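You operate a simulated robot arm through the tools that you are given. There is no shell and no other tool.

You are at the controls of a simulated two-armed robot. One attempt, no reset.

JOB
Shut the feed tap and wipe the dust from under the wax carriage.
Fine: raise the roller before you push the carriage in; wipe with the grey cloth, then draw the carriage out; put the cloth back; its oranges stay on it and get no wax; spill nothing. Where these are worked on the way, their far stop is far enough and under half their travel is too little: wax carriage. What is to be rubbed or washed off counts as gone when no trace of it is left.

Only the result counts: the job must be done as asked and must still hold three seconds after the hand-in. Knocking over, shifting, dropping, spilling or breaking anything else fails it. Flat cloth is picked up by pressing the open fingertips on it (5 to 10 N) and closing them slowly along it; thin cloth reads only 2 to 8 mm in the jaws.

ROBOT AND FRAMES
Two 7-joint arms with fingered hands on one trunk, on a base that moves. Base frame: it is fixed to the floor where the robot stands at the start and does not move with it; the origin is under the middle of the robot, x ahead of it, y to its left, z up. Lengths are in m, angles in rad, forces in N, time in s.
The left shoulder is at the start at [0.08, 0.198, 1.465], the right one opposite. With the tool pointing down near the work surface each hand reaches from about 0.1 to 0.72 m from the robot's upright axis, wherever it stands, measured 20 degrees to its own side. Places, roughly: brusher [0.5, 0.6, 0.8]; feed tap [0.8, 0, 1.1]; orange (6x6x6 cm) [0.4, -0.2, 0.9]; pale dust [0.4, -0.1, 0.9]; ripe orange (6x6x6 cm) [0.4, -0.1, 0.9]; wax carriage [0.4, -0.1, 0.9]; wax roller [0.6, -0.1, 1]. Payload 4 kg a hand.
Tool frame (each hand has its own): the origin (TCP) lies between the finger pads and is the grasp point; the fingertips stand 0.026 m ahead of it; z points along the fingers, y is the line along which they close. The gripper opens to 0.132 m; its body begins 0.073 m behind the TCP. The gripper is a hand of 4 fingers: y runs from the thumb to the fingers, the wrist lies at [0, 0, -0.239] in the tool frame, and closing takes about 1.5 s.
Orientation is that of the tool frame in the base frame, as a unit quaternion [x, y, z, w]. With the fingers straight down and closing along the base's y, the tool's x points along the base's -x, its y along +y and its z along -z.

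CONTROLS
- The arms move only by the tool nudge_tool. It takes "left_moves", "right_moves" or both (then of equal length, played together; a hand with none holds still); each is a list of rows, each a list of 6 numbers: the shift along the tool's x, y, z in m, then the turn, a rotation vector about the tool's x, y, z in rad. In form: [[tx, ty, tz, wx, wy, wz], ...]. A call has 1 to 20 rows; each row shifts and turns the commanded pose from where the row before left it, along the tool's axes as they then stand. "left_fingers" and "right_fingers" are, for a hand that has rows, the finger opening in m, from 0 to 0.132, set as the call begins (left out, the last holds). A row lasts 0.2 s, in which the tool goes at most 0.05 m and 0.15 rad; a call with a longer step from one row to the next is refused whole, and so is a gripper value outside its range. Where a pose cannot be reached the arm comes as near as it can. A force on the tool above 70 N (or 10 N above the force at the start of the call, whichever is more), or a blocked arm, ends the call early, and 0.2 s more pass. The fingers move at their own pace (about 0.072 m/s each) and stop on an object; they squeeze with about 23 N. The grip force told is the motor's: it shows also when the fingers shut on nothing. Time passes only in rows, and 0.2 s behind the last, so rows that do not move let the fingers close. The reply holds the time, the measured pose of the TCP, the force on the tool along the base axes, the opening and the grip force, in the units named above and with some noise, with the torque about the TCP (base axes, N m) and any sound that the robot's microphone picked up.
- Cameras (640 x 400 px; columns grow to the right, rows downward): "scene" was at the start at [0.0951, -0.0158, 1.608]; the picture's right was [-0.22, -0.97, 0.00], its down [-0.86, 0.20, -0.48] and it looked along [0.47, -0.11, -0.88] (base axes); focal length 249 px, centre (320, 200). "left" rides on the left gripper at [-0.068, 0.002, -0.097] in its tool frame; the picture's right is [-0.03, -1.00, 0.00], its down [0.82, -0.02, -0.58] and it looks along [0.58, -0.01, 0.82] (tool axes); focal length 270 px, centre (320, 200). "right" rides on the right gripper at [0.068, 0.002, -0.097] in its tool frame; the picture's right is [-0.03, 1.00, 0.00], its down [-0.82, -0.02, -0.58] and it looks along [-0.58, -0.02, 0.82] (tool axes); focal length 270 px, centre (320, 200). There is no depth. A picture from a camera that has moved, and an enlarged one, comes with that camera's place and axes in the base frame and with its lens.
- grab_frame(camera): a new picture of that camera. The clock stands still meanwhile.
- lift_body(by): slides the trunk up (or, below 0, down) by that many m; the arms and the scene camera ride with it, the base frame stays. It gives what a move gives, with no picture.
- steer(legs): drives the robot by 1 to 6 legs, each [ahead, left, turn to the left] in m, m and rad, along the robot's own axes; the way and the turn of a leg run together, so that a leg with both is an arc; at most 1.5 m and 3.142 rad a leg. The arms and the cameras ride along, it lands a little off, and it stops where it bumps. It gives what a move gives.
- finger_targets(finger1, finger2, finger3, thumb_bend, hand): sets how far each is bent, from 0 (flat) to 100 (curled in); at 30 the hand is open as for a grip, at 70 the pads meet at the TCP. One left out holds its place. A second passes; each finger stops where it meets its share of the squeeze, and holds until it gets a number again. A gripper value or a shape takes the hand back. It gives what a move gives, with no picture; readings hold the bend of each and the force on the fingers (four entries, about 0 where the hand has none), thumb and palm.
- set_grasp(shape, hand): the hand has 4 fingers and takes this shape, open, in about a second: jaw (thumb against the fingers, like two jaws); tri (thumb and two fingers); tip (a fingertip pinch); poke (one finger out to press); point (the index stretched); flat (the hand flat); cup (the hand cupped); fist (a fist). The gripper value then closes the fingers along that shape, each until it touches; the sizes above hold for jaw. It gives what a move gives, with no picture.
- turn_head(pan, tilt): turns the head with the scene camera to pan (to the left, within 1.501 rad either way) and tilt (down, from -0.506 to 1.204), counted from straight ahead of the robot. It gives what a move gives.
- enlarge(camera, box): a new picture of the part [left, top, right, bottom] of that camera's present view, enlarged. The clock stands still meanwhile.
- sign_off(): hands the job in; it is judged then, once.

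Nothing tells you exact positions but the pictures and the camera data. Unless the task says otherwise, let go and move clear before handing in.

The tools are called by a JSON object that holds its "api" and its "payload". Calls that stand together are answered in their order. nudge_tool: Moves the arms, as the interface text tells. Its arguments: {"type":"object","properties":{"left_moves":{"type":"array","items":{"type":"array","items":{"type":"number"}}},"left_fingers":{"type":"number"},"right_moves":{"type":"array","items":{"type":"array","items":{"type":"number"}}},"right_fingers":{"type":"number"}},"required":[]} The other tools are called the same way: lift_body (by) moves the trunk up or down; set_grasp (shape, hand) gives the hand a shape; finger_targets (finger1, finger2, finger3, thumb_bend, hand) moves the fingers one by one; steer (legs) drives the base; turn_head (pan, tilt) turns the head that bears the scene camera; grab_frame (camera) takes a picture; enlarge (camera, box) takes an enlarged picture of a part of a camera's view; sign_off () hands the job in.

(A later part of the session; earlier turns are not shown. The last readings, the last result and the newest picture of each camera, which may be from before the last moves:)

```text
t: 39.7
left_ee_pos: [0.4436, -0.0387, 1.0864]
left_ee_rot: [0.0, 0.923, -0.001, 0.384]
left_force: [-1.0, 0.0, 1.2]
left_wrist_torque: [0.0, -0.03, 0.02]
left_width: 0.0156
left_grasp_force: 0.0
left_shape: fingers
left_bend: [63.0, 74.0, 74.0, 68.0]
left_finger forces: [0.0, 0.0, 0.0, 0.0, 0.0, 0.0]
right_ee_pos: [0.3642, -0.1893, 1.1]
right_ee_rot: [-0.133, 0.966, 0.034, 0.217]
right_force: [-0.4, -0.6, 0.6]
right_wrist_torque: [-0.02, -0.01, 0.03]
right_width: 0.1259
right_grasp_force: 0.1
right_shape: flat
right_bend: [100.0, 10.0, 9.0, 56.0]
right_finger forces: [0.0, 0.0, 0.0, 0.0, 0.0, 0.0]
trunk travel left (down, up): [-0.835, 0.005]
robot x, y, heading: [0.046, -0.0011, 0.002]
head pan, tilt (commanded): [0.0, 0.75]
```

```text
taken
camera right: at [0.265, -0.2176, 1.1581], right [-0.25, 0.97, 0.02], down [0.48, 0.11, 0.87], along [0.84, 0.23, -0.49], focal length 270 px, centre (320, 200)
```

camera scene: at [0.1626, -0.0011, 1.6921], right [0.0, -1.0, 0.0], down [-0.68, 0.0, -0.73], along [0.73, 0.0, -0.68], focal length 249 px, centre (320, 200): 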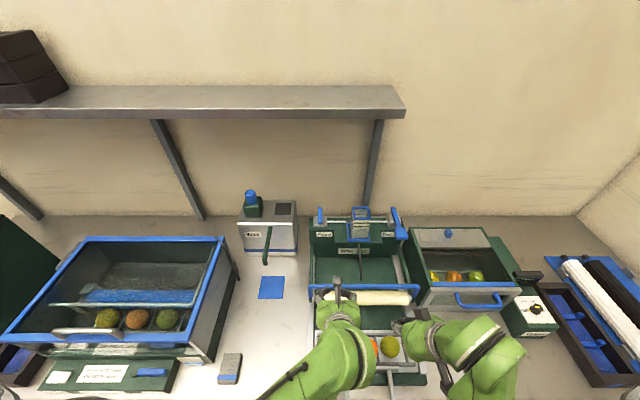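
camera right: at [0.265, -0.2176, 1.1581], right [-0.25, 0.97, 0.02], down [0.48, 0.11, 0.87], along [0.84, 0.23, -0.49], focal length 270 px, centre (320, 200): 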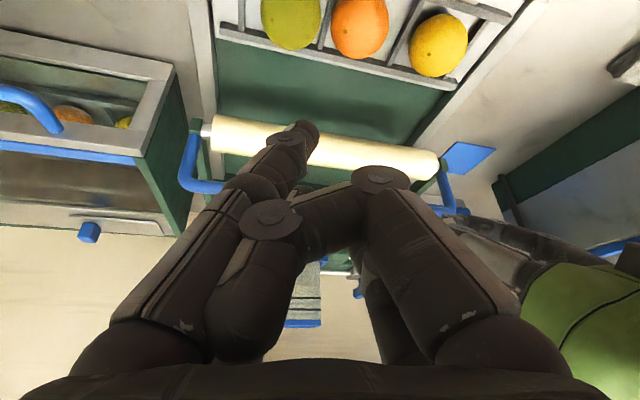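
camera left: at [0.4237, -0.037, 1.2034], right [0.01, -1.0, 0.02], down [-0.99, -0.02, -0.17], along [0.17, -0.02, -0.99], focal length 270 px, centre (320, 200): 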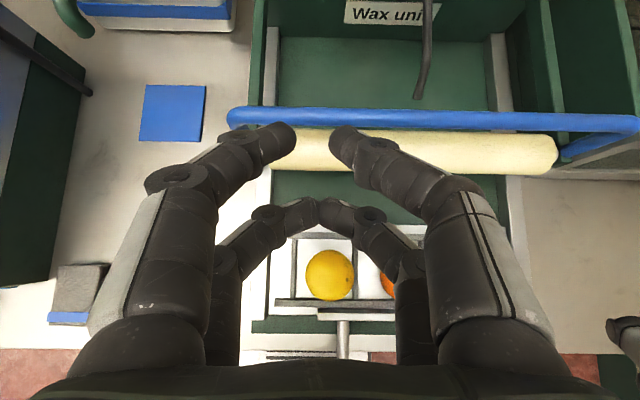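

{"api": "set_grasp", "payload": {"hand": "left", "shape": "point"}}

{"api": "finger_targets", "payload": {"hand": "left", "finger1": 60, "thumb_bend": 66}}

{"api": "grab_frame", "payload": {"camera": "left"}}

```text
t: 40.6
left_ee_pos: [0.4443, -0.0379, 1.0866]
left_ee_rot: [0.001, 0.924, -0.001, 0.382]
left_force: [-0.3, -0.3, -0.2]
left_wrist_torque: [0.0, 0.0, -0.03]
left_width: 0.0
left_grasp_force: 0.1
left_shape: point
left_bend: [0.0, 100.0, 100.0, 42.0]
left_finger forces: [0.0, 0.0, 0.1, 0.0, 0.0, 0.1]
right_ee_pos: [0.363, -0.1888, 1.1022]
right_ee_rot: [-0.134, 0.966, 0.035, 0.217]
right_force: [0.3, 1.1, -0.5]
right_wrist_torque: [-0.01, 0.04, -0.02]
right_width: 0.1262
right_grasp_force: 0.1
right_shape: flat
right_bend: [100.0, 10.0, 9.0, 56.0]
right_finger forces: [0.1, 0.1, 0.0, 0.1, 0.1, 0.1]
trunk travel left (down, up): [-0.835, 0.005]
robot x, y, heading: [0.0483, 0.003, 0.003]
head pan, tilt (commanded): [0.0, 0.75]
```

```text
t: 41.6
left_ee_pos: [0.4439, -0.0383, 1.0859]
left_ee_rot: [0.001, 0.924, -0.001, 0.382]
left_force: [-0.1, 0.2, 0.1]
left_wrist_torque: [0.01, 0.03, 0.04]
left_width: 0.0236
left_grasp_force: 0.0
left_shape: fingers
left_bend: [60.0, 100.0, 100.0, 66.0]
left_finger forces: [0.0, 0.1, 0.0, 0.0, 0.0, 0.0]
right_ee_pos: [0.3648, -0.1876, 1.101]
right_ee_rot: [-0.133, 0.966, 0.034, 0.217]
right_force: [-0.4, 1.3, -0.6]
right_wrist_torque: [0.0, -0.01, 0.05]
right_width: 0.1262
right_grasp_force: 0.0
right_shape: flat
right_bend: [100.0, 10.0, 9.0, 56.0]
right_finger forces: [0.0, 0.0, 0.1, 0.0, 0.0, 0.1]
trunk travel left (down, up): [-0.835, 0.005]
robot x, y, heading: [0.049, -0.0025, -0.0]
head pan, tilt (commanded): [0.0, 0.75]
```

```text
taken
camera left: at [0.424, -0.037, 1.2033], right [0.02, -1.0, 0.02], down [-0.99, -0.02, -0.17], along [0.17, -0.02, -0.99], focal length 270 px, centre (320, 200)
```

left: 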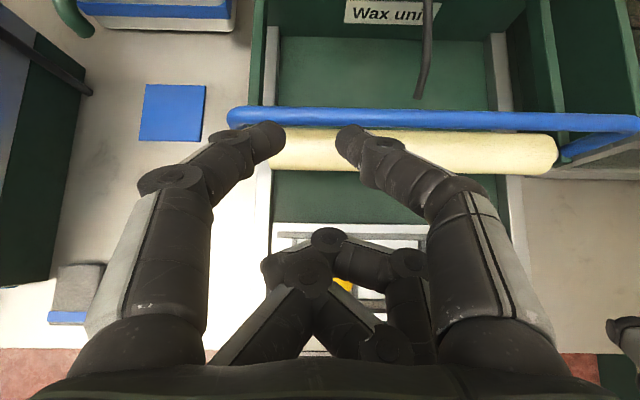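

{"api": "nudge_tool", "payload": {"left_moves": [[0.0249, 0, 0.0249, 0, 0, 0], [0.0249, 0, 0.0249, 0, 0, 0], [0, 0, 0.02, 0, 0, 0], [0, 0, 0.02, 0, 0, 0], [0, 0, 0, 0, 0, 0]]}}

{"api": "grab_frame", "payload": {"camera": "left"}}

{"api": "enlarge", "payload": {"camera": "scene", "box": [290, 230, 450, 350]}}

```text
t: 42.8
left_ee_pos: [0.4728, -0.0385, 0.989]
left_ee_rot: [0.001, 0.924, -0.001, 0.383]
left_force: [0.1, 0.4, 0.1]
left_wrist_torque: [-0.04, 0.0, -0.01]
left_width: 0.0235
left_grasp_force: 0.0
left_shape: fingers
left_bend: [60.0, 100.0, 100.0, 66.0]
left_finger forces: [0.0, 0.0, 0.0, 0.0, 0.0, 0.0]
right_ee_pos: [0.3649, -0.1885, 1.1012]
right_ee_rot: [-0.133, 0.966, 0.034, 0.218]
right_force: [-0.5, 1.0, 0.4]
right_wrist_torque: [-0.01, 0.01, 0.03]
right_width: 0.1261
right_grasp_force: 0.1
right_shape: flat
right_bend: [100.0, 10.0, 9.0, 56.0]
right_finger forces: [0.1, 0.0, 0.0, 0.0, 0.0, 0.0]
trunk travel left (down, up): [-0.835, 0.005]
robot x, y, heading: [0.0512, -0.0027, 0.004]
head pan, tilt (commanded): [0.0, 0.75]
```

```text
taken
camera left: at [0.4523, -0.0367, 1.1057], right [0.02, -1.0, 0.02], down [-0.99, -0.02, -0.17], along [0.17, -0.02, -0.99], focal length 270 px, centre (320, 200)
```

left: 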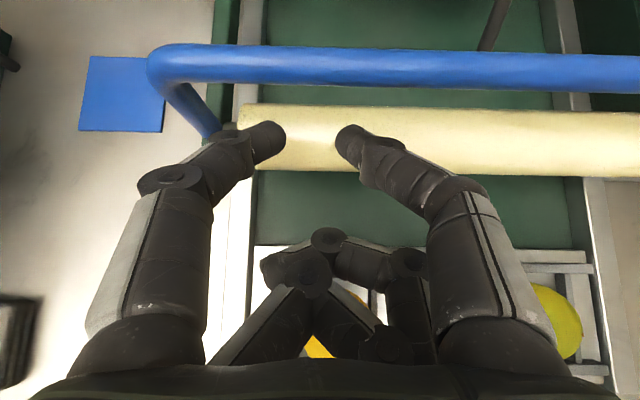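

```text
3.33 times, centred on (370, 290) of scene
camera zoom: at [0.1626, -0.001, 1.6921], right [0.0, -1.0, 0.0], down [-0.68, 0.0, -0.73], along [0.73, 0.0, -0.68], focal length 830 px, centre (153, -100)
```

zoom: 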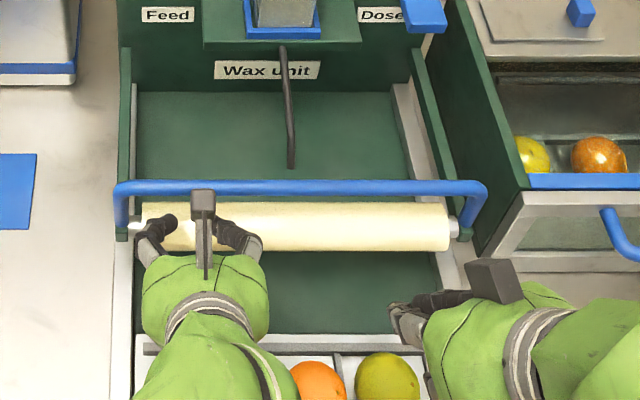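

The bar sits just ahead of and above the hooked fingers, and there is clearance to the roller. I'll slide under the bar and then start lifting it along its arc.

{"api": "nudge_tool", "payload": {"left_moves": [[0, 0, 0.014, 0, 0, 0], [-0.007, 0, 0, 0, 0, 0], [-0.007, 0, 0, 0, 0, 0], [-0.0125, 0, -0.004, 0, 0, 0], [-0.0125, 0, -0.004, 0, 0, 0], [0, 0, 0, 0, 0, 0]]}}

{"api": "grab_frame", "payload": {"camera": "left"}}

{"api": "enlarge", "payload": {"camera": "scene", "box": [290, 230, 450, 350]}}

```text
t: 44.2
left_ee_pos: [0.5016, -0.0365, 1.0102]
left_ee_rot: [0.001, 0.924, -0.001, 0.383]
left_force: [-5.9, -2.2, -0.9]
left_wrist_torque: [-0.01, -0.04, 0.06]
left_width: 0.0228
left_grasp_force: 3.8
left_shape: fingers
left_bend: [60.0, 100.0, 100.0, 66.0]
left_finger forces: [4.6, 0.1, 0.1, 0.0, 2.5, 0.1]
right_ee_pos: [0.3635, -0.1892, 1.1008]
right_ee_rot: [-0.133, 0.966, 0.034, 0.218]
right_force: [0.2, -0.7, -0.2]
right_wrist_torque: [0.04, 0.01, 0.02]
right_width: 0.1263
right_grasp_force: 0.0
right_shape: flat
right_bend: [100.0, 10.0, 9.0, 56.0]
right_finger forces: [0.1, 0.0, 0.0, 0.1, 0.1, 0.0]
trunk travel left (down, up): [-0.835, 0.005]
robot x, y, heading: [0.0482, 0.0006, -0.001]
head pan, tilt (commanded): [0.0, 0.75]
```

```text
taken
camera left: at [0.4822, -0.0363, 1.1275], right [0.01, -1.0, 0.02], down [-0.99, -0.02, -0.17], along [0.17, -0.02, -0.99], focal length 270 px, centre (320, 200)
```

left: 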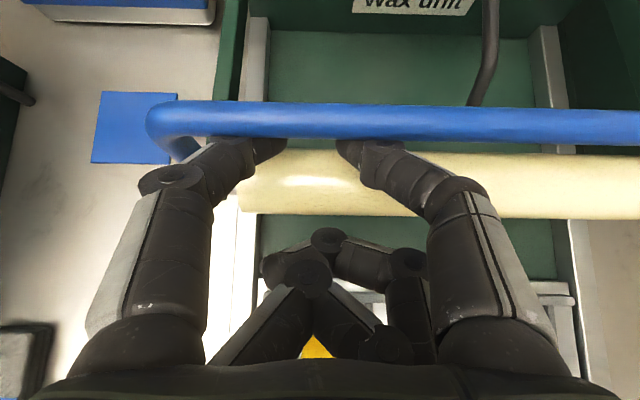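

```text
3.33 times, centred on (370, 290) of scene
camera zoom: at [0.1612, -0.0014, 1.6921], right [0.0, -1.0, 0.0], down [-0.68, 0.0, -0.73], along [0.73, 0.0, -0.68], focal length 830 px, centre (153, -100)
```

zoom: 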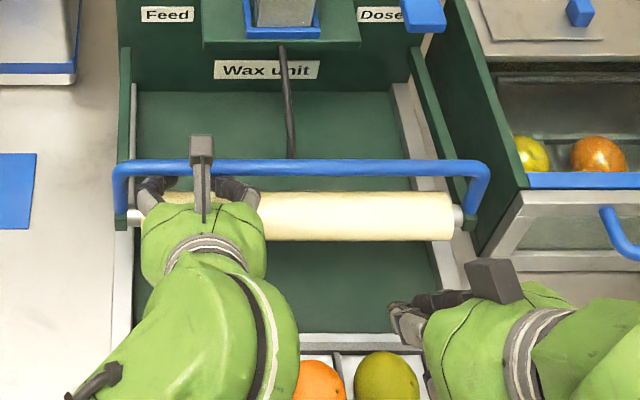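

The roller is rising with the bar, with only about 6 N on the hook. I'll continue the lift along the arc.

{"api": "nudge_tool", "payload": {"left_moves": [[-0.0125, 0, -0.004, 0, 0, 0], [-0.0125, 0, -0.004, 0, 0, 0], [-0.0177, 0, -0.001, 0, 0, 0], [-0.0177, 0, -0.001, 0, 0, 0], [0, 0, 0, 0, 0, 0]]}}

{"api": "grab_frame", "payload": {"camera": "left"}}

{"api": "enlarge", "payload": {"camera": "scene", "box": [290, 200, 450, 320]}}

```text
t: 45.4
left_ee_pos: [0.5374, -0.0368, 1.0606]
left_ee_rot: [0.002, 0.924, -0.002, 0.383]
left_force: [-4.6, -0.7, -0.3]
left_wrist_torque: [0.02, -0.01, 0.11]
left_width: 0.0227
left_grasp_force: 2.5
left_shape: fingers
left_bend: [60.0, 100.0, 100.0, 66.0]
left_finger forces: [2.5, 0.0, 0.0, 0.0, 1.2, 0.0]
right_ee_pos: [0.3624, -0.1893, 1.1024]
right_ee_rot: [-0.133, 0.966, 0.034, 0.219]
right_force: [-0.8, -0.1, -0.7]
right_wrist_torque: [-0.01, 0.05, 0.0]
right_width: 0.1261
right_grasp_force: 0.0
right_shape: flat
right_bend: [100.0, 10.0, 9.0, 56.0]
right_finger forces: [0.1, 0.1, 0.1, 0.0, 0.0, 0.1]
trunk travel left (down, up): [-0.835, 0.005]
robot x, y, heading: [0.0491, 0.0012, -0.007]
head pan, tilt (commanded): [0.0, 0.75]
```

```text
taken
camera left: at [0.517, -0.0359, 1.1772], right [0.01, -1.0, 0.02], down [-0.99, -0.02, -0.17], along [0.17, -0.02, -0.99], focal length 270 px, centre (320, 200)
```

left: 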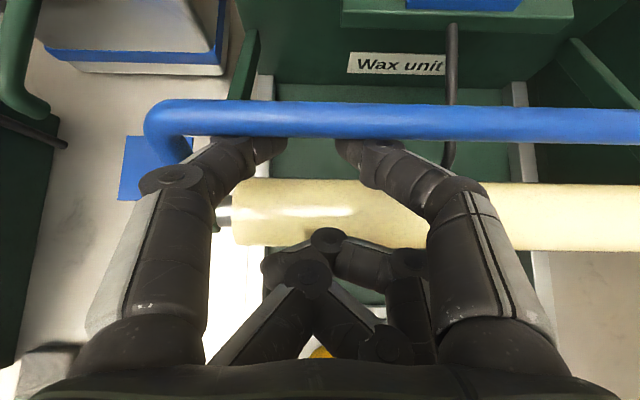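

```text
3.33 times, centred on (370, 260) of scene
camera zoom: at [0.161, -0.0012, 1.6922], right [0.0, -1.0, 0.0], down [-0.68, 0.0, -0.73], along [0.73, 0.0, -0.68], focal length 830 px, centre (153, 0)
```

zoom: 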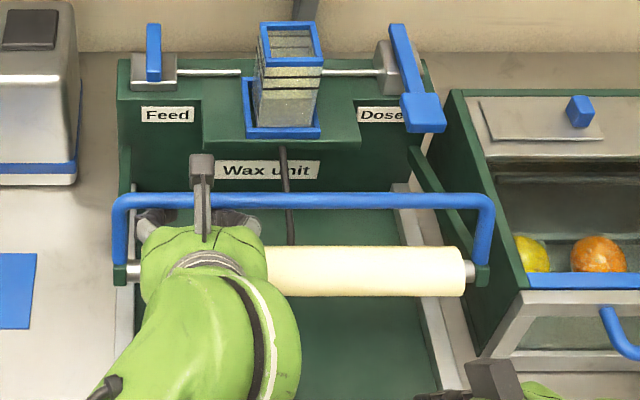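

The lift works at about 22°. To keep the curled fingers clear of the roller as it swings, I'll rotate the hand together with the bail about its rear pivot.

{"api": "nudge_tool", "payload": {"left_moves": [[-0.0146, 0, -0.0015, 0, 0.065, 0], [-0.0146, 0, -0.0015, 0, 0.065, 0], [-0.0146, 0, -0.0015, 0, 0.065, 0], [0, 0, 0, 0, 0, 0]]}}

{"api": "grab_frame", "payload": {"camera": "left"}}

{"api": "enlarge", "payload": {"camera": "scene", "box": [290, 200, 450, 320]}}

```text
t: 46.4
left_ee_pos: [0.5684, -0.0365, 1.0944]
left_ee_rot: [0.001, 0.957, -0.001, 0.292]
left_force: [-3.8, 0.3, 0.4]
left_wrist_torque: [0.01, -0.03, 0.06]
left_width: 0.0228
left_grasp_force: 1.2
left_shape: fingers
left_bend: [60.0, 100.0, 100.0, 66.0]
left_finger forces: [1.9, 0.0, 0.1, 0.0, 0.6, 0.0]
right_ee_pos: [0.3633, -0.1884, 1.1005]
right_ee_rot: [-0.134, 0.966, 0.035, 0.218]
right_force: [0.2, 0.2, -0.5]
right_wrist_torque: [0.01, 0.0, 0.01]
right_width: 0.1259
right_grasp_force: 0.1
right_shape: flat
right_bend: [100.0, 10.0, 9.0, 56.0]
right_finger forces: [0.1, 0.0, 0.0, 0.0, 0.0, 0.0]
trunk travel left (down, up): [-0.835, 0.005]
robot x, y, heading: [0.0495, -0.0022, 0.001]
head pan, tilt (commanded): [0.0, 0.75]
```

```text
taken
camera left: at [0.571, -0.0362, 1.2125], right [0.02, -1.0, 0.02], down [-1.0, -0.02, 0.02], along [-0.02, -0.02, -1.0], focal length 270 px, centre (320, 200)
```

left: 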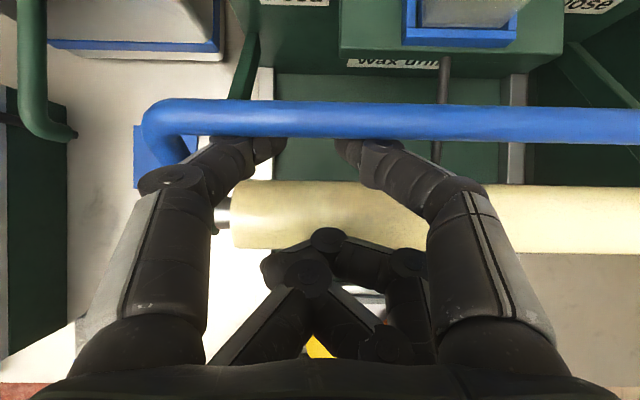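

```text
3.33 times, centred on (370, 260) of scene
camera zoom: at [0.161, -0.0011, 1.6922], right [0.0, -1.0, 0.0], down [-0.68, 0.0, -0.73], along [0.73, 0.0, -0.68], focal length 830 px, centre (153, 0)
```

zoom: 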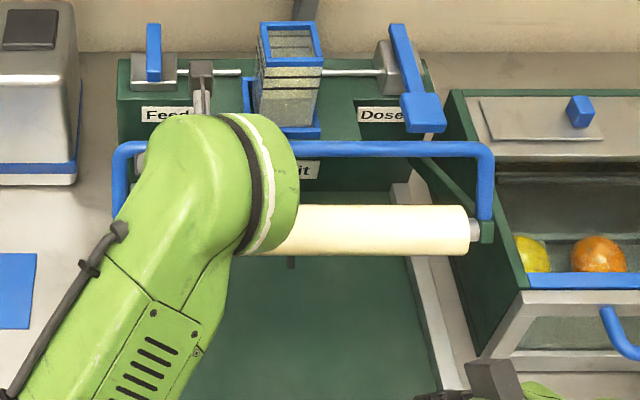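

{"api": "nudge_tool", "payload": {"left_moves": [[-0.0146, 0, -0.0015, 0, 0.065, 0], [-0.0146, 0, -0.0015, 0, 0.065, 0], [0, 0, 0, 0, 0, 0]]}}

{"api": "grab_frame", "payload": {"camera": "left"}}

{"api": "enlarge", "payload": {"camera": "scene", "box": [290, 200, 450, 320]}}

```text
t: 47.2
left_ee_pos: [0.5843, -0.0381, 1.1096]
left_ee_rot: [0.001, 0.975, -0.001, 0.223]
left_force: [-31.9, 1.4, -17.1]
left_wrist_torque: [-0.39, 0.33, 0.85]
left_width: 0.0239
left_grasp_force: 17.3
left_shape: fingers
left_bend: [59.0, 100.0, 100.0, 66.0]
left_finger forces: [27.7, 0.1, 0.0, 0.1, 6.9, 0.0]
right_ee_pos: [0.3613, -0.1888, 1.1007]
right_ee_rot: [-0.134, 0.966, 0.034, 0.217]
right_force: [0.1, 0.2, -0.3]
right_wrist_torque: [0.0, 0.02, 0.03]
right_width: 0.1261
right_grasp_force: 0.0
right_shape: flat
right_bend: [100.0, 10.0, 9.0, 56.0]
right_finger forces: [0.1, 0.0, 0.1, 0.0, 0.0, 0.1]
trunk travel left (down, up): [-0.835, 0.005]
robot x, y, heading: [0.0445, -0.0016, -0.001]
head pan, tilt (commanded): [0.0, 0.75]
```

```text
taken
camera left: at [0.6046, -0.0376, 1.2276], right [0.02, -1.0, 0.01], down [-0.99, -0.02, 0.16], along [-0.16, -0.02, -0.99], focal length 270 px, centre (320, 200)
```

left: 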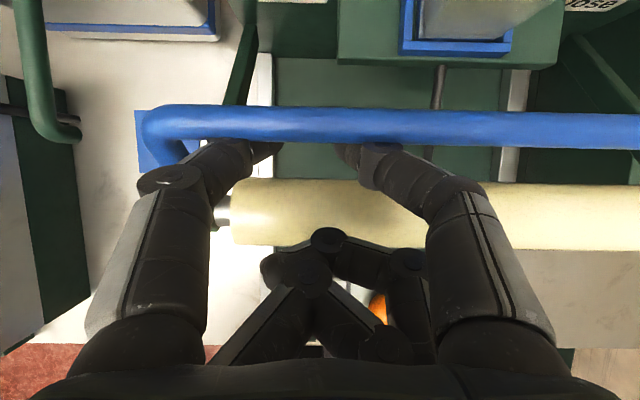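

```text
3.33 times, centred on (370, 260) of scene
camera zoom: at [0.1582, -0.0006, 1.6921], right [0.0, -1.0, 0.0], down [-0.68, 0.0, -0.73], along [0.73, 0.0, -0.68], focal length 830 px, centre (153, 0)
```

zoom: 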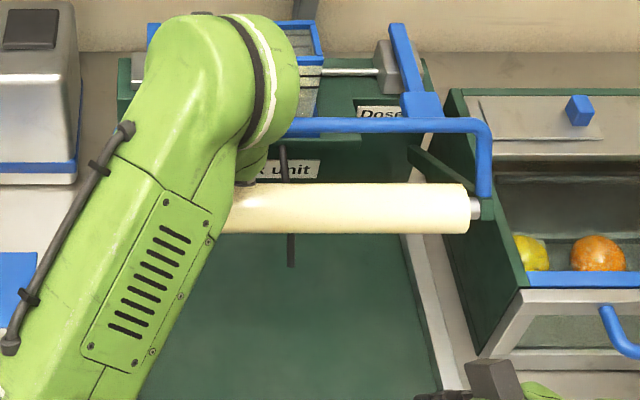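

Force jumped to 36 N, so the roller is at its upper stop. I'll back the hook off slightly and see whether the bail stays up on its own.

{"api": "nudge_tool", "payload": {"left_moves": [[0.0146, 0, 0.0015, 0, -0.065, 0], [0.0073, 0, 0.0008, 0, -0.0325, 0], [0.0073, 0, 0.0008, 0, -0.0325, 0], [0, 0, 0, 0, 0, 0], [0, 0, 0, 0, 0, 0]]}}

{"api": "grab_frame", "payload": {"camera": "left"}}

{"api": "enlarge", "payload": {"camera": "scene", "box": [290, 200, 450, 320]}}

```text
t: 48.4
left_ee_pos: [0.569, -0.0378, 1.0964]
left_ee_rot: [0.001, 0.956, -0.001, 0.292]
left_force: [-0.4, 0.2, 0.2]
left_wrist_torque: [0.01, 0.03, 0.01]
left_width: 0.0234
left_grasp_force: 0.0
left_shape: fingers
left_bend: [60.0, 100.0, 100.0, 66.0]
left_finger forces: [0.0, 0.0, 0.0, 0.1, 0.0, 0.1]
right_ee_pos: [0.3649, -0.1896, 1.1007]
right_ee_rot: [-0.134, 0.966, 0.034, 0.217]
right_force: [0.4, -0.6, 0.5]
right_wrist_torque: [0.01, -0.01, -0.01]
right_width: 0.1263
right_grasp_force: 0.1
right_shape: flat
right_bend: [100.0, 10.0, 9.0, 56.0]
right_finger forces: [0.1, 0.1, 0.0, 0.0, 0.1, 0.0]
trunk travel left (down, up): [-0.835, 0.005]
robot x, y, heading: [0.0497, -0.0017, 0.004]
head pan, tilt (commanded): [0.0, 0.75]
```

```text
taken
camera left: at [0.5718, -0.0373, 1.2142], right [0.02, -1.0, 0.02], down [-1.0, -0.02, 0.02], along [-0.02, -0.02, -1.0], focal length 270 px, centre (320, 200)
```

left: 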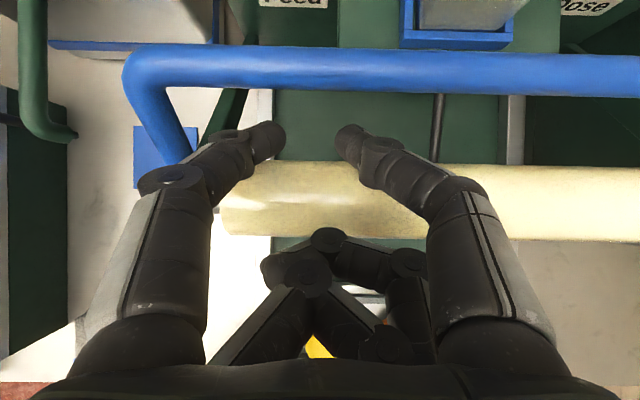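

```text
3.33 times, centred on (370, 260) of scene
camera zoom: at [0.1637, -0.0013, 1.6921], right [0.0, -1.0, 0.0], down [-0.68, 0.0, -0.73], along [0.73, 0.0, -0.68], focal length 830 px, centre (153, 0)
```

zoom: 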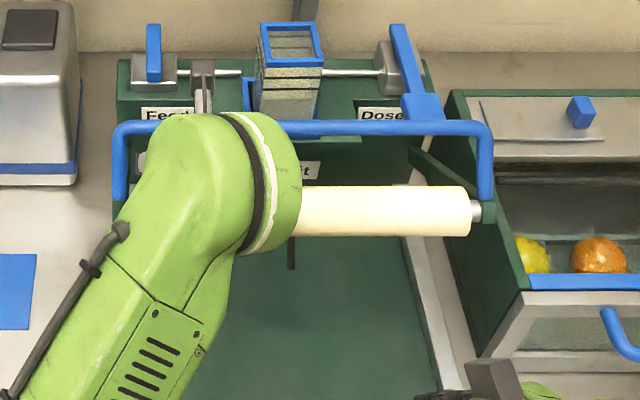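

The bail stays up on its own. Now I'll retract the left hand carefully up and back, away from the bar and roller.

{"api": "nudge_tool", "payload": {"left_moves": [[0, 0, -0.025, 0, 0, 0], [0, 0, -0.025, 0, 0, 0], [0.033, 0, 0.022, 0, 0, 0], [0.033, 0, 0.022, 0, 0, 0], [0.033, 0, 0.022, 0, 0.12, 0], [0, 0.03, 0, 0, 0.12, 0], [0, 0.03, 0, 0, 0.12, 0], [0, 0.03, 0, 0, 0.12, 0], [0, 0.03, 0, 0, 0.113, 0], [0, 0, 0, 0, 0, 0]]}}

{"api": "grab_frame", "payload": {"camera": "scene"}}

{"api": "grab_frame", "payload": {"camera": "right"}}

```text
t: 50.6
left_ee_pos: [0.4974, 0.0814, 1.026]
left_ee_rot: [0.002, 1.0, -0.001, -0.002]
left_force: [0.6, -0.2, 0.1]
left_wrist_torque: [0.02, -0.01, 0.01]
left_width: 0.0231
left_grasp_force: 0.0
left_shape: fingers
left_bend: [60.0, 100.0, 100.0, 66.0]
left_finger forces: [0.0, 0.1, 0.0, 0.1, 0.1, 0.1]
right_ee_pos: [0.3636, -0.1882, 1.1019]
right_ee_rot: [-0.133, 0.966, 0.034, 0.218]
right_force: [0.7, -0.3, -0.8]
right_wrist_torque: [-0.01, 0.02, 0.0]
right_width: 0.1262
right_grasp_force: 0.0
right_shape: flat
right_bend: [100.0, 10.0, 9.0, 56.0]
right_finger forces: [0.0, 0.1, 0.0, 0.0, 0.0, 0.0]
trunk travel left (down, up): [-0.835, 0.005]
robot x, y, heading: [0.0491, 0.0034, -0.0]
head pan, tilt (commanded): [0.0, 0.75]
```

```text
taken
camera scene: at [0.1627, -0.0009, 1.6921], right [0.0, -1.0, 0.0], down [-0.68, 0.0, -0.73], along [0.73, 0.0, -0.68], focal length 249 px, centre (320, 200)
```

scene: 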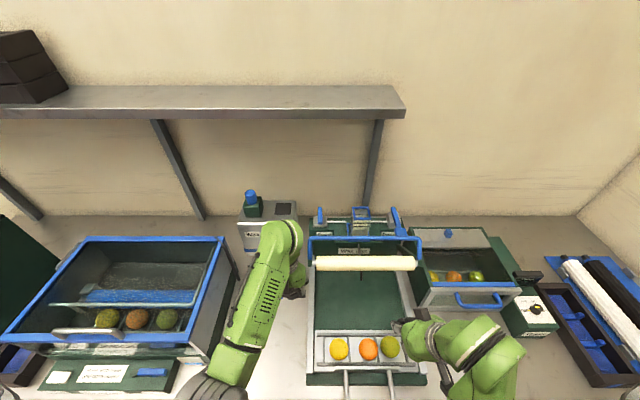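

```text
taken
camera right: at [0.265, -0.2175, 1.1581], right [-0.25, 0.97, 0.02], down [0.48, 0.11, 0.87], along [0.84, 0.23, -0.49], focal length 270 px, centre (320, 200)
```

right: 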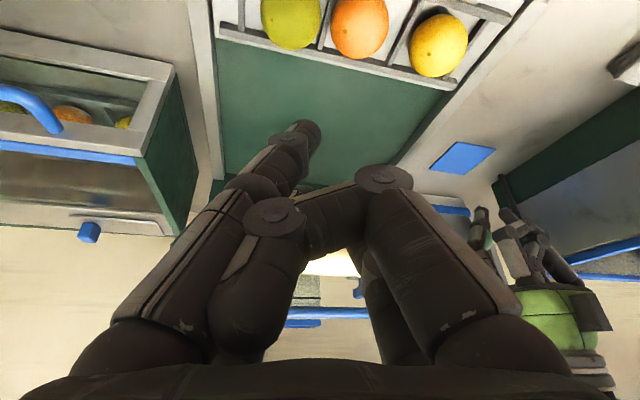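

The roller is parked up at about z 1.05, well clear of the oranges. Next the right hand pushes the carriage in, so I'll shape it as a closed fingertip probe, untilt it, and move the left hand aside.

{"api": "set_grasp", "payload": {"hand": "right", "shape": "tip"}}

{"api": "nudge_tool", "payload": {"left_moves": [[0.025, 0.0325, -0.0125, 0, 0, 0], [0.025, 0.0325, -0.0125, 0, 0, 0], [0.025, 0.0325, -0.0125, 0, 0, 0], [0.025, 0.0325, -0.0125, 0, 0, 0], [0, 0, 0, 0, 0, 0], [0, 0, 0, 0, 0, 0], [0, 0, 0, 0, 0, 0]], "right_moves": [[0, 0, 0, 0.0173, 0.1106, 0.0675], [0, 0, 0, 0.0173, 0.1106, 0.0675], [0, 0, 0, 0.0173, 0.1106, 0.0675], [0, 0, 0, 0.0173, 0.1106, 0.0675], [0.02, 0, 0.02, 0, 0, 0], [0.02, 0, 0.02, 0, 0, 0], [0, 0, 0, 0, 0, 0]], "right_fingers": 0.0}}

{"api": "grab_frame", "payload": {"camera": "right"}}

{"api": "grab_frame", "payload": {"camera": "scene"}}

```text
t: 51.5
left_ee_pos: [0.4952, 0.0831, 1.0266]
left_ee_rot: [0.001, 1.0, -0.001, 0.0]
left_force: [0.3, -0.2, 0.1]
left_wrist_torque: [0.03, 0.0, -0.03]
left_width: 0.023
left_grasp_force: 0.0
left_shape: fingers
left_bend: [60.0, 100.0, 100.0, 66.0]
left_finger forces: [0.0, 0.0, 0.0, 0.0, 0.0, 0.1]
right_ee_pos: [0.3638, -0.1889, 1.1011]
right_ee_rot: [-0.133, 0.966, 0.034, 0.217]
right_force: [-0.4, -1.0, 0.9]
right_wrist_torque: [-0.02, -0.04, 0.0]
right_width: 0.1319
right_grasp_force: 0.1
right_shape: tip
right_bend: [30.0, 30.0, 30.0, 30.0]
right_finger forces: [0.0, 0.0, 0.0, 0.0, 0.1, 0.0]
trunk travel left (down, up): [-0.835, 0.005]
robot x, y, heading: [0.0519, 0.0024, 0.001]
head pan, tilt (commanded): [0.0, 0.75]
```

```text
t: 53.1
left_ee_pos: [0.3962, 0.2145, 1.0744]
left_ee_rot: [0.002, 1.0, 0.0, -0.001]
left_force: [0.3, -0.3, -0.2]
left_wrist_torque: [0.05, 0.01, -0.03]
left_width: 0.0232
left_grasp_force: 0.1
left_shape: fingers
left_bend: [60.0, 100.0, 100.0, 66.0]
left_finger forces: [0.0, 0.1, 0.0, 0.0, 0.0, 0.0]
right_ee_pos: [0.3274, -0.1888, 1.057]
right_ee_rot: [0.003, 1.0, 0.0, -0.002]
right_force: [0.1, 0.9, 0.4]
right_wrist_torque: [-0.01, 0.02, 0.02]
right_width: 0.0
right_grasp_force: 23.0
right_shape: tip
right_bend: [62.0, 63.0, 63.0, 70.0]
right_finger forces: [0.0, 0.1, 0.0, 0.0, 0.1, 0.1]
right hand out of reach, approached as far as the arm can: row 4
trunk travel left (down, up): [-0.835, 0.005]
robot x, y, heading: [0.047, 0.002, 0.003]
head pan, tilt (commanded): [0.0, 0.75]
```

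```text
taken
camera right: at [0.26, -0.1884, 1.1528], right [0.03, 1.0, 0.0], down [0.82, -0.03, 0.57], along [0.57, -0.02, -0.82], focal length 270 px, centre (320, 200)
```

right: 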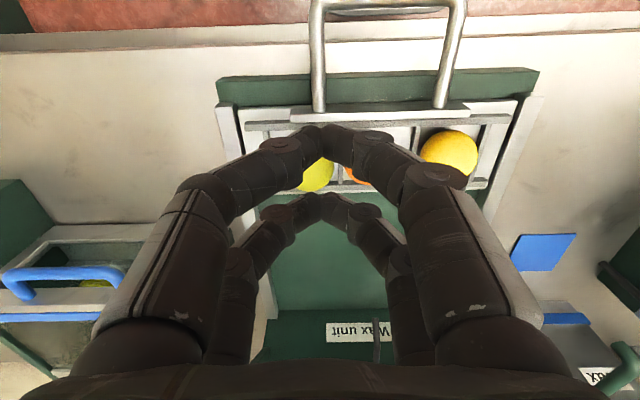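

```text
taken
camera scene: at [0.163, -0.0009, 1.6921], right [0.0, -1.0, 0.0], down [-0.68, 0.0, -0.73], along [0.73, 0.0, -0.68], focal length 249 px, centre (320, 200)
```

scene: 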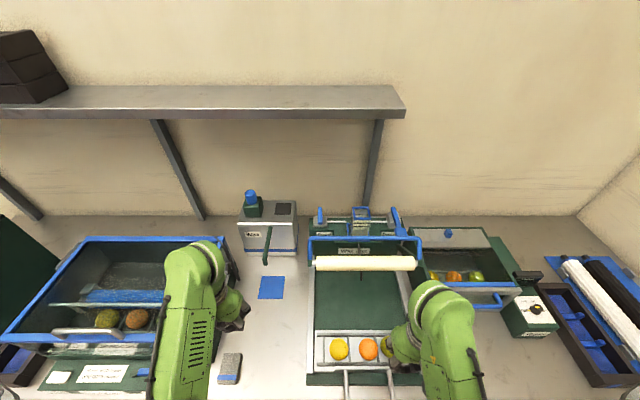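

{"api": "nudge_tool", "payload": {"right_moves": [[0.0305, 0.0145, 0.015, 0, 0, 0], [0.0305, 0.0145, 0.02, 0, 0, 0], [0.0305, 0.0145, 0.033, 0, 0, 0], [0.0305, 0.0145, 0.033, 0, 0, 0], [0, 0, 0, 0, 0, 0]]}}

{"api": "turn_head", "payload": {"pan": -0.3, "tilt": 1.15}}

{"api": "grab_frame", "payload": {"camera": "scene"}}

{"api": "grab_frame", "payload": {"camera": "right"}}

```text
t: 54.3
left_ee_pos: [0.3962, 0.2146, 1.0758]
left_ee_rot: [0.002, 1.0, -0.001, 0.0]
left_force: [0.6, 0.2, -0.2]
left_wrist_torque: [0.02, 0.02, -0.01]
left_width: 0.0229
left_grasp_force: 0.2
left_shape: fingers
left_bend: [60.0, 100.0, 100.0, 66.0]
left_finger forces: [0.0, 0.0, 0.1, 0.0, 0.0, 0.0]
right_ee_pos: [0.2048, -0.132, 0.9537]
right_ee_rot: [0.003, 1.0, 0.002, -0.001]
right_force: [0.6, -0.2, -0.6]
right_wrist_torque: [0.0, -0.01, -0.01]
right_width: 0.0002
right_grasp_force: 23.0
right_shape: tip
right_bend: [62.0, 63.0, 63.0, 70.0]
right_finger forces: [0.0, 0.1, 0.0, 0.1, 0.1, 0.0]
trunk travel left (down, up): [-0.835, 0.005]
robot x, y, heading: [0.0483, -0.0002, 0.003]
head pan, tilt (commanded): [0.0, 0.75]
```

```text
t: 55.2
left_ee_pos: [0.3959, 0.215, 1.0762]
left_ee_rot: [0.002, 1.0, -0.002, -0.001]
left_force: [1.1, -0.3, 1.1]
left_wrist_torque: [0.02, 0.02, 0.0]
left_width: 0.0233
left_grasp_force: 0.1
left_shape: fingers
left_bend: [60.0, 100.0, 100.0, 66.0]
left_finger forces: [0.1, 0.0, 0.1, 0.0, 0.0, 0.0]
right_ee_pos: [0.2053, -0.1312, 0.9546]
right_ee_rot: [0.003, 1.0, -0.001, -0.002]
right_force: [-0.3, -0.4, 0.9]
right_wrist_torque: [-0.01, 0.0, 0.0]
right_width: 0.0
right_grasp_force: 23.2
right_shape: tip
right_bend: [62.0, 63.0, 63.0, 70.0]
right_finger forces: [0.0, 0.0, 0.0, 0.1, 0.0, 0.0]
trunk travel left (down, up): [-0.835, 0.005]
robot x, y, heading: [0.0496, 0.0002, -0.003]
head pan, tilt (commanded): [-0.3, 1.15]
```

```text
taken
camera scene: at [0.1369, -0.0182, 1.6633], right [-0.29, -0.96, 0.0], down [-0.87, 0.27, -0.41], along [0.39, -0.12, -0.91], focal length 249 px, centre (320, 200)
```

scene: 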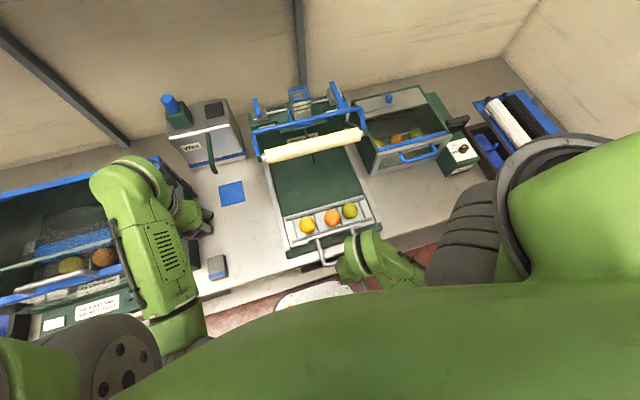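

```text
taken
camera right: at [0.1374, -0.1307, 1.0502], right [0.03, 1.0, 0.0], down [0.82, -0.03, 0.58], along [0.57, -0.02, -0.82], focal length 270 px, centre (320, 200)
```

right: 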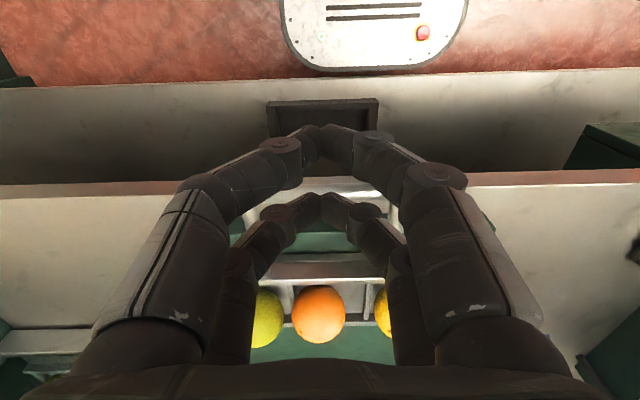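

{"api": "enlarge", "payload": {"camera": "right", "box": [220, 100, 440, 300]}}

{"api": "enlarge", "payload": {"camera": "scene", "box": [260, 190, 420, 310]}}

```text
2.00 times, centred on (330, 200) of right
camera zoom: at [0.1374, -0.1307, 1.0502], right [0.03, 1.0, 0.0], down [0.82, -0.03, 0.58], along [0.57, -0.02, -0.82], focal length 541 px, centre (300, 200)
```

zoom: 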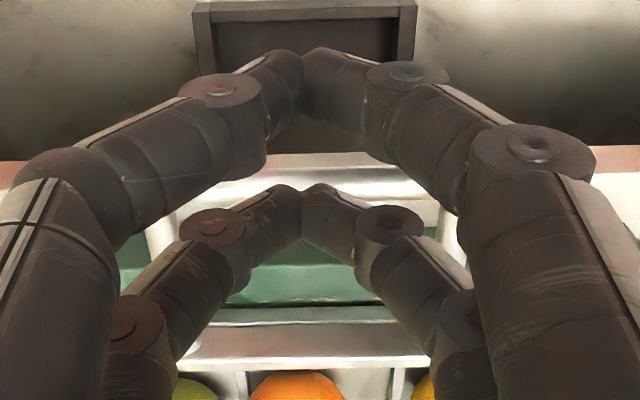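

```text
3.33 times, centred on (340, 250) of scene
camera zoom: at [0.1369, -0.0182, 1.6633], right [-0.29, -0.96, 0.0], down [-0.87, 0.27, -0.41], along [0.39, -0.12, -0.91], focal length 830 px, centre (253, 33)
```

zoom: 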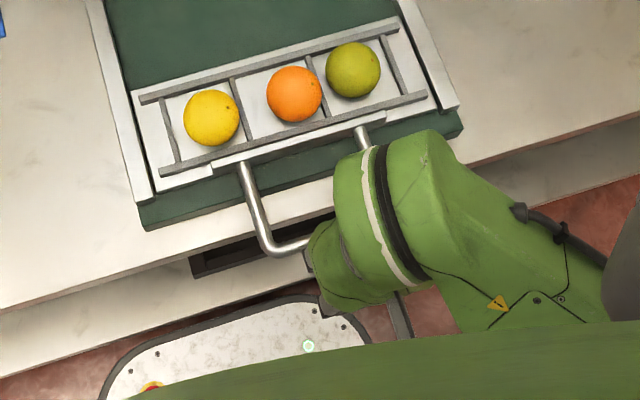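

The handle bar is just ahead of the probe, at about x 0.25, z 0.87. I'll lower the fingertips in front of it and begin to push forward gently.

{"api": "nudge_tool", "payload": {"right_moves": [[0, 0, 0.034, 0, 0, 0], [0, 0, 0.034, 0, 0, 0], [-0.01, 0, 0, 0, 0, 0], [-0.01, 0, 0, 0, 0, 0], [-0.01, 0, 0, 0, 0, 0], [0, 0, 0, 0, 0, 0]]}}

{"api": "grab_frame", "payload": {"camera": "right"}}

{"api": "enlarge", "payload": {"camera": "scene", "box": [260, 190, 420, 310]}}

```text
t: 56.6
left_ee_pos: [0.3964, 0.2157, 1.0752]
left_ee_rot: [0.002, 1.0, -0.001, 0.0]
left_force: [0.4, -0.3, -0.6]
left_wrist_torque: [0.03, 0.02, 0.02]
left_width: 0.0232
left_grasp_force: 0.0
left_shape: fingers
left_bend: [60.0, 100.0, 100.0, 66.0]
left_finger forces: [0.0, 0.0, 0.0, 0.1, 0.0, 0.0]
right_ee_pos: [0.2375, -0.132, 0.8867]
right_ee_rot: [0.003, 1.0, 0.0, -0.002]
right_force: [-1.3, -0.2, -0.1]
right_wrist_torque: [0.01, -0.01, 0.02]
right_width: 0.0001
right_grasp_force: 22.7
right_shape: tip
right_bend: [62.0, 63.0, 63.0, 70.0]
right_finger forces: [0.0, 0.0, 0.0, 0.0, 0.1, 0.0]
trunk travel left (down, up): [-0.835, 0.005]
robot x, y, heading: [0.0493, 0.0003, -0.001]
head pan, tilt (commanded): [-0.3, 1.15]
```

```text
taken
camera right: at [0.1694, -0.1317, 0.9827], right [0.03, 1.0, 0.0], down [0.82, -0.03, 0.57], along [0.57, -0.02, -0.82], focal length 270 px, centre (320, 200)
```

right: 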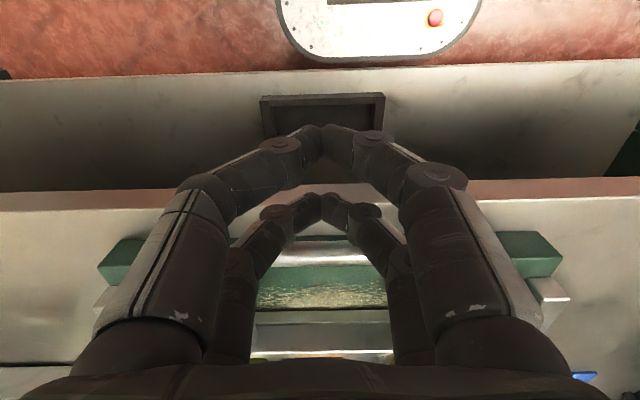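

```text
3.33 times, centred on (340, 250) of scene
camera zoom: at [0.1376, -0.0189, 1.6632], right [-0.3, -0.96, 0.0], down [-0.87, 0.27, -0.41], along [0.39, -0.12, -0.91], focal length 830 px, centre (253, 33)
```

zoom: 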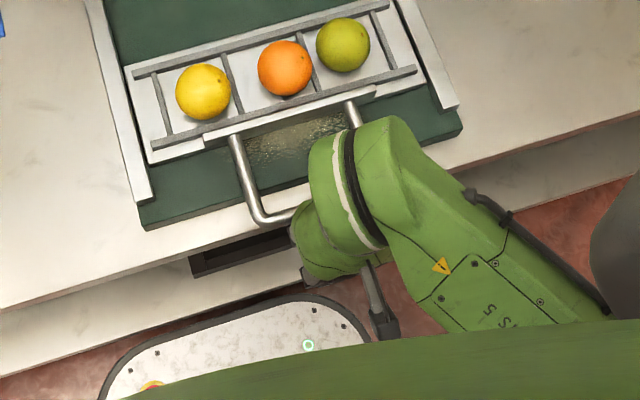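

It slides easily and the pale dust patch is appearing beneath. I'll keep pushing smoothly so the oranges stay seated.

{"api": "nudge_tool", "payload": {"right_moves": [[-0.008, 0, 0, 0, 0, 0], [-0.012, 0, 0, 0, 0, 0], [-0.012, 0, 0, 0, 0, 0], [-0.012, 0, 0, 0, 0, 0], [-0.012, 0, 0, 0, 0, 0], [-0.012, 0, 0, 0, 0, 0], [-0.012, 0, 0, 0, 0, 0], [-0.012, 0, 0, 0, 0, 0], [-0.008, 0, 0, 0, 0, 0], [0, 0, 0, 0, 0, 0]]}}

{"api": "grab_frame", "payload": {"camera": "scene"}}

{"api": "enlarge", "payload": {"camera": "scene", "box": [240, 120, 400, 280]}}

```text
t: 58.8
left_ee_pos: [0.3956, 0.2147, 1.0746]
left_ee_rot: [0.002, 1.0, -0.001, -0.001]
left_force: [-0.5, 0.8, 0.1]
left_wrist_torque: [0.0, 0.05, -0.03]
left_width: 0.0232
left_grasp_force: 0.1
left_shape: fingers
left_bend: [60.0, 100.0, 100.0, 66.0]
left_finger forces: [0.1, 0.1, 0.0, 0.1, 0.0, 0.1]
right_ee_pos: [0.3373, -0.1312, 0.8872]
right_ee_rot: [0.002, 1.0, -0.001, -0.001]
right_force: [-0.3, 0.0, -0.2]
right_wrist_torque: [0.01, -0.01, 0.03]
right_width: 0.0
right_grasp_force: 23.0
right_shape: tip
right_bend: [62.0, 63.0, 63.0, 70.0]
right_finger forces: [0.1, 0.0, 0.0, 0.0, 0.0, 0.1]
trunk travel left (down, up): [-0.835, 0.005]
robot x, y, heading: [0.0494, -0.0012, -0.008]
head pan, tilt (commanded): [-0.3, 1.15]
```

```text
taken
camera scene: at [0.1368, -0.0187, 1.6632], right [-0.3, -0.96, 0.0], down [-0.87, 0.27, -0.41], along [0.39, -0.12, -0.91], focal length 249 px, centre (320, 200)
```

scene: 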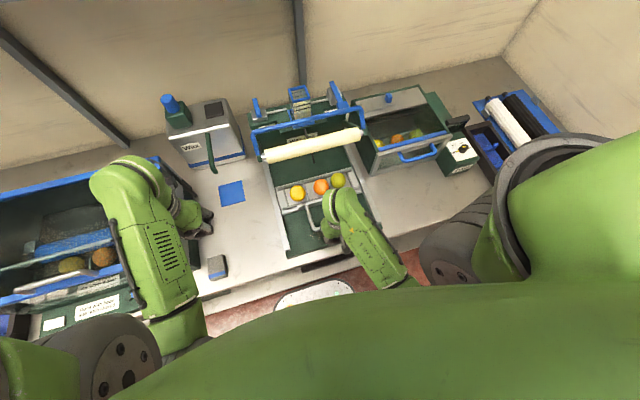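

```text
2.50 times, centred on (320, 200) of scene
camera zoom: at [0.1368, -0.0187, 1.6632], right [-0.3, -0.96, 0.0], down [-0.87, 0.27, -0.41], along [0.39, -0.12, -0.91], focal length 622 px, centre (320, 200)
```

zoom: 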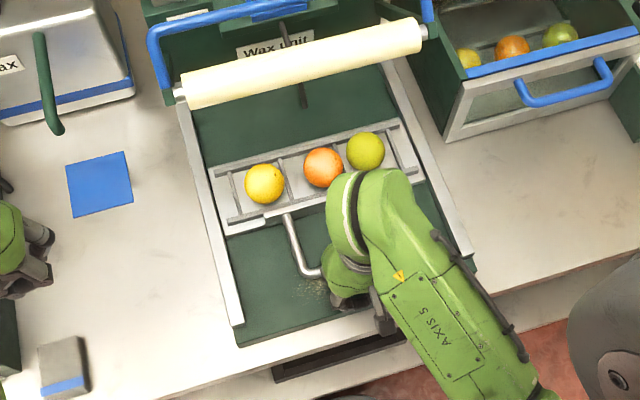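

{"api": "nudge_tool", "payload": {"right_moves": [[-0.008, 0, 0, 0, 0, 0], [-0.012, 0, 0, 0, 0, 0], [-0.012, 0, 0, 0, 0, 0], [-0.012, 0, 0, 0, 0, 0], [-0.012, 0, 0, 0, 0, 0], [-0.008, 0, 0, 0, 0, 0], [0, 0, 0, 0, 0, 0]]}}

{"api": "enlarge", "payload": {"camera": "scene", "box": [240, 90, 400, 250]}}

{"api": "grab_frame", "payload": {"camera": "right"}}

```text
t: 60.4
left_ee_pos: [0.395, 0.2148, 1.0755]
left_ee_rot: [0.002, 1.0, -0.002, -0.001]
left_force: [-0.1, 0.2, -0.6]
left_wrist_torque: [-0.01, -0.01, 0.01]
left_width: 0.0231
left_grasp_force: 0.0
left_shape: fingers
left_bend: [60.0, 100.0, 100.0, 66.0]
left_finger forces: [0.0, 0.0, 0.1, 0.0, 0.1, 0.0]
right_ee_pos: [0.401, -0.132, 0.8872]
right_ee_rot: [0.003, 1.0, -0.001, 0.0]
right_force: [-0.7, 0.0, -0.8]
right_wrist_torque: [0.02, -0.01, 0.01]
right_width: 0.0001
right_grasp_force: 23.3
right_shape: tip
right_bend: [62.0, 63.0, 63.0, 70.0]
right_finger forces: [0.1, 0.1, 0.1, 0.0, 0.1, 0.0]
trunk travel left (down, up): [-0.835, 0.005]
robot x, y, heading: [0.0473, -0.0001, -0.0]
head pan, tilt (commanded): [-0.3, 1.15]
```

```text
2.50 times, centred on (320, 170) of scene
camera zoom: at [0.1364, -0.0187, 1.6632], right [-0.3, -0.96, 0.0], down [-0.87, 0.27, -0.41], along [0.39, -0.12, -0.91], focal length 622 px, centre (320, 275)
```

zoom: 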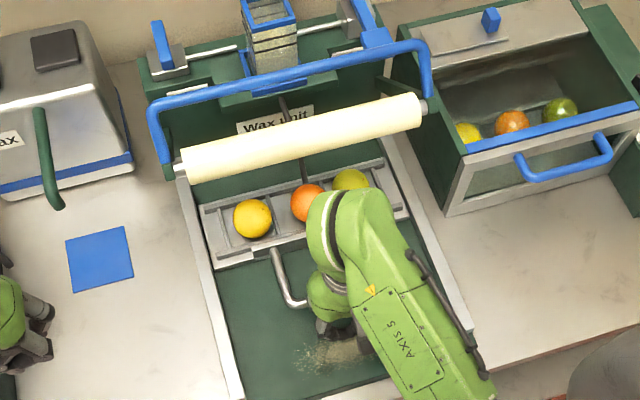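

```text
taken
camera right: at [0.333, -0.1321, 0.9835], right [0.03, 1.0, 0.0], down [0.82, -0.03, 0.58], along [0.58, -0.02, -0.82], focal length 270 px, centre (320, 200)
```

right: 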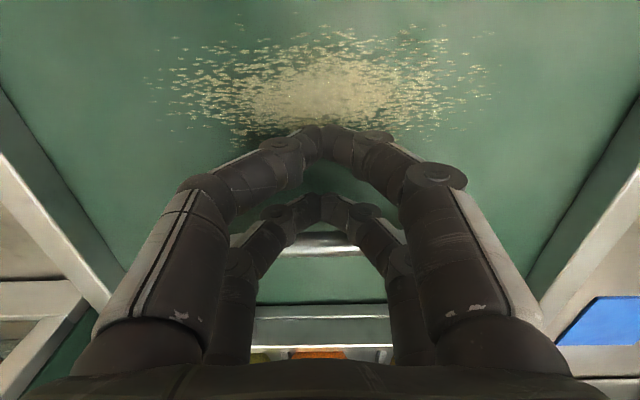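

The whole dust patch is now exposed on the green deck, at about x 0.335–0.395, y -0.22 to -0.05. I'll keep pushing until the carriage reaches its far stop.

{"api": "nudge_tool", "payload": {"right_moves": [[-0.008, 0, 0, 0, 0, 0], [-0.01, 0, 0, 0, 0, 0], [-0.01, 0, 0, 0, 0, 0], [-0.01, 0, 0, 0, 0, 0], [-0.008, 0, 0, 0, 0, 0], [0, 0, 0, 0, 0, 0]]}}

{"api": "enlarge", "payload": {"camera": "scene", "box": [240, 90, 400, 250]}}

```text
t: 61.4
left_ee_pos: [0.3876, 0.2141, 1.0788]
left_ee_rot: [0.003, 1.0, 0.0, 0.002]
left_force: [1.0, 0.0, -0.2]
left_wrist_torque: [0.02, 0.04, 0.01]
left_width: 0.0231
left_grasp_force: 0.2
left_shape: fingers
left_bend: [60.0, 100.0, 100.0, 66.0]
left_finger forces: [0.1, 0.0, 0.1, 0.0, 0.0, 0.0]
right_ee_pos: [0.4141, -0.13, 0.8855]
right_ee_rot: [0.007, 1.0, 0.006, -0.017]
right_force: [-57.9, -1.4, 49.9]
right_wrist_torque: [0.27, -0.82, 0.53]
right_width: 0.0
right_grasp_force: 22.9
right_shape: tip
right_bend: [62.0, 65.0, 63.0, 70.0]
right_finger forces: [0.1, 48.8, 15.8, 0.0, 0.1, 0.1]
trunk travel left (down, up): [-0.835, 0.005]
robot x, y, heading: [0.0465, 0.0006, -0.001]
head pan, tilt (commanded): [-0.3, 1.15]
stopped in row 4 (right hand): the force on the tool passed its limit at 79 N (the readings are from after the stop); the commanded pose is now the measured one
```

```text
2.50 times, centred on (320, 170) of scene
camera zoom: at [0.1245, -0.0187, 1.6646], right [-0.3, -0.95, 0.0], down [-0.87, 0.27, -0.41], along [0.4, -0.12, -0.91], focal length 622 px, centre (320, 275)
```

zoom: 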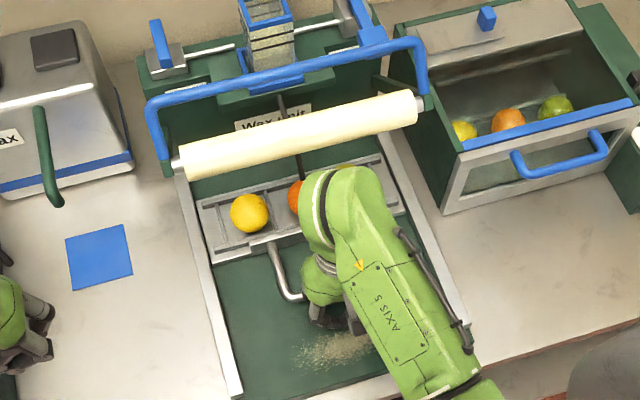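

That is the carriage's far stop (79 N). I'll back off at once and check the carriage and oranges.

{"api": "nudge_tool", "payload": {"right_moves": [[0.01, 0, -0.003, 0, 0, 0], [0.015, 0, -0.01, 0, 0, 0], [0.02, 0, -0.03, 0, 0, 0], [0, 0, -0.04, 0, 0, 0], [0, 0, 0, 0, 0, 0]]}}

{"api": "grab_frame", "payload": {"camera": "right"}}

{"api": "enlarge", "payload": {"camera": "scene", "box": [240, 90, 400, 250]}}

```text
t: 62.6
left_ee_pos: [0.3982, 0.2144, 1.0743]
left_ee_rot: [0.002, 1.0, -0.001, -0.003]
left_force: [-0.3, 0.3, -0.5]
left_wrist_torque: [-0.01, 0.0, -0.01]
left_width: 0.023
left_grasp_force: 0.1
left_shape: fingers
left_bend: [60.0, 100.0, 100.0, 66.0]
left_finger forces: [0.1, 0.0, 0.0, 0.1, 0.0, 0.0]
right_ee_pos: [0.384, -0.1333, 0.9654]
right_ee_rot: [0.005, 1.0, 0.003, -0.016]
right_force: [0.2, -0.1, 0.7]
right_wrist_torque: [0.0, 0.04, 0.01]
right_width: 0.0
right_grasp_force: 22.6
right_shape: tip
right_bend: [62.0, 64.0, 63.0, 70.0]
right_finger forces: [0.1, 0.0, 0.0, 0.0, 0.1, 0.0]
trunk travel left (down, up): [-0.835, 0.005]
robot x, y, heading: [0.0468, -0.0046, 0.005]
head pan, tilt (commanded): [-0.3, 1.15]
```

```text
taken
camera right: at [0.3191, -0.1333, 1.0636], right [0.04, 1.0, 0.0], down [0.83, -0.03, 0.55], along [0.55, -0.02, -0.83], focal length 270 px, centre (320, 200)
```

right: 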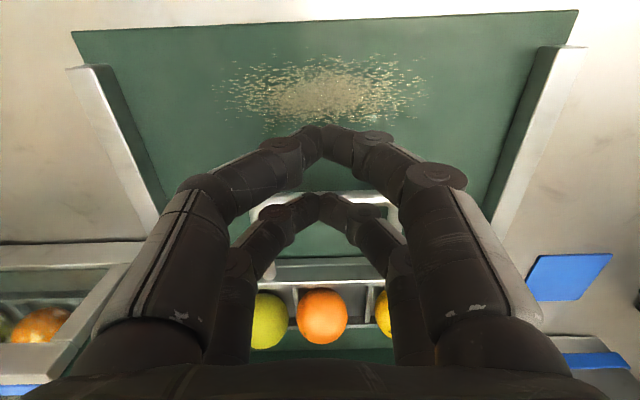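

```text
2.50 times, centred on (320, 170) of scene
camera zoom: at [0.1392, -0.0191, 1.663], right [-0.3, -0.96, 0.0], down [-0.87, 0.27, -0.41], along [0.39, -0.12, -0.91], focal length 622 px, centre (320, 275)
```

zoom: 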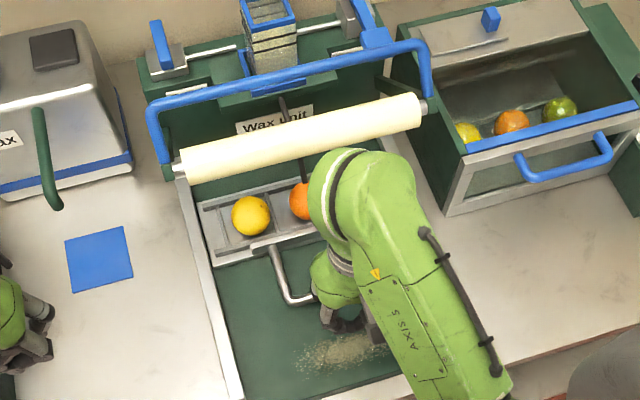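

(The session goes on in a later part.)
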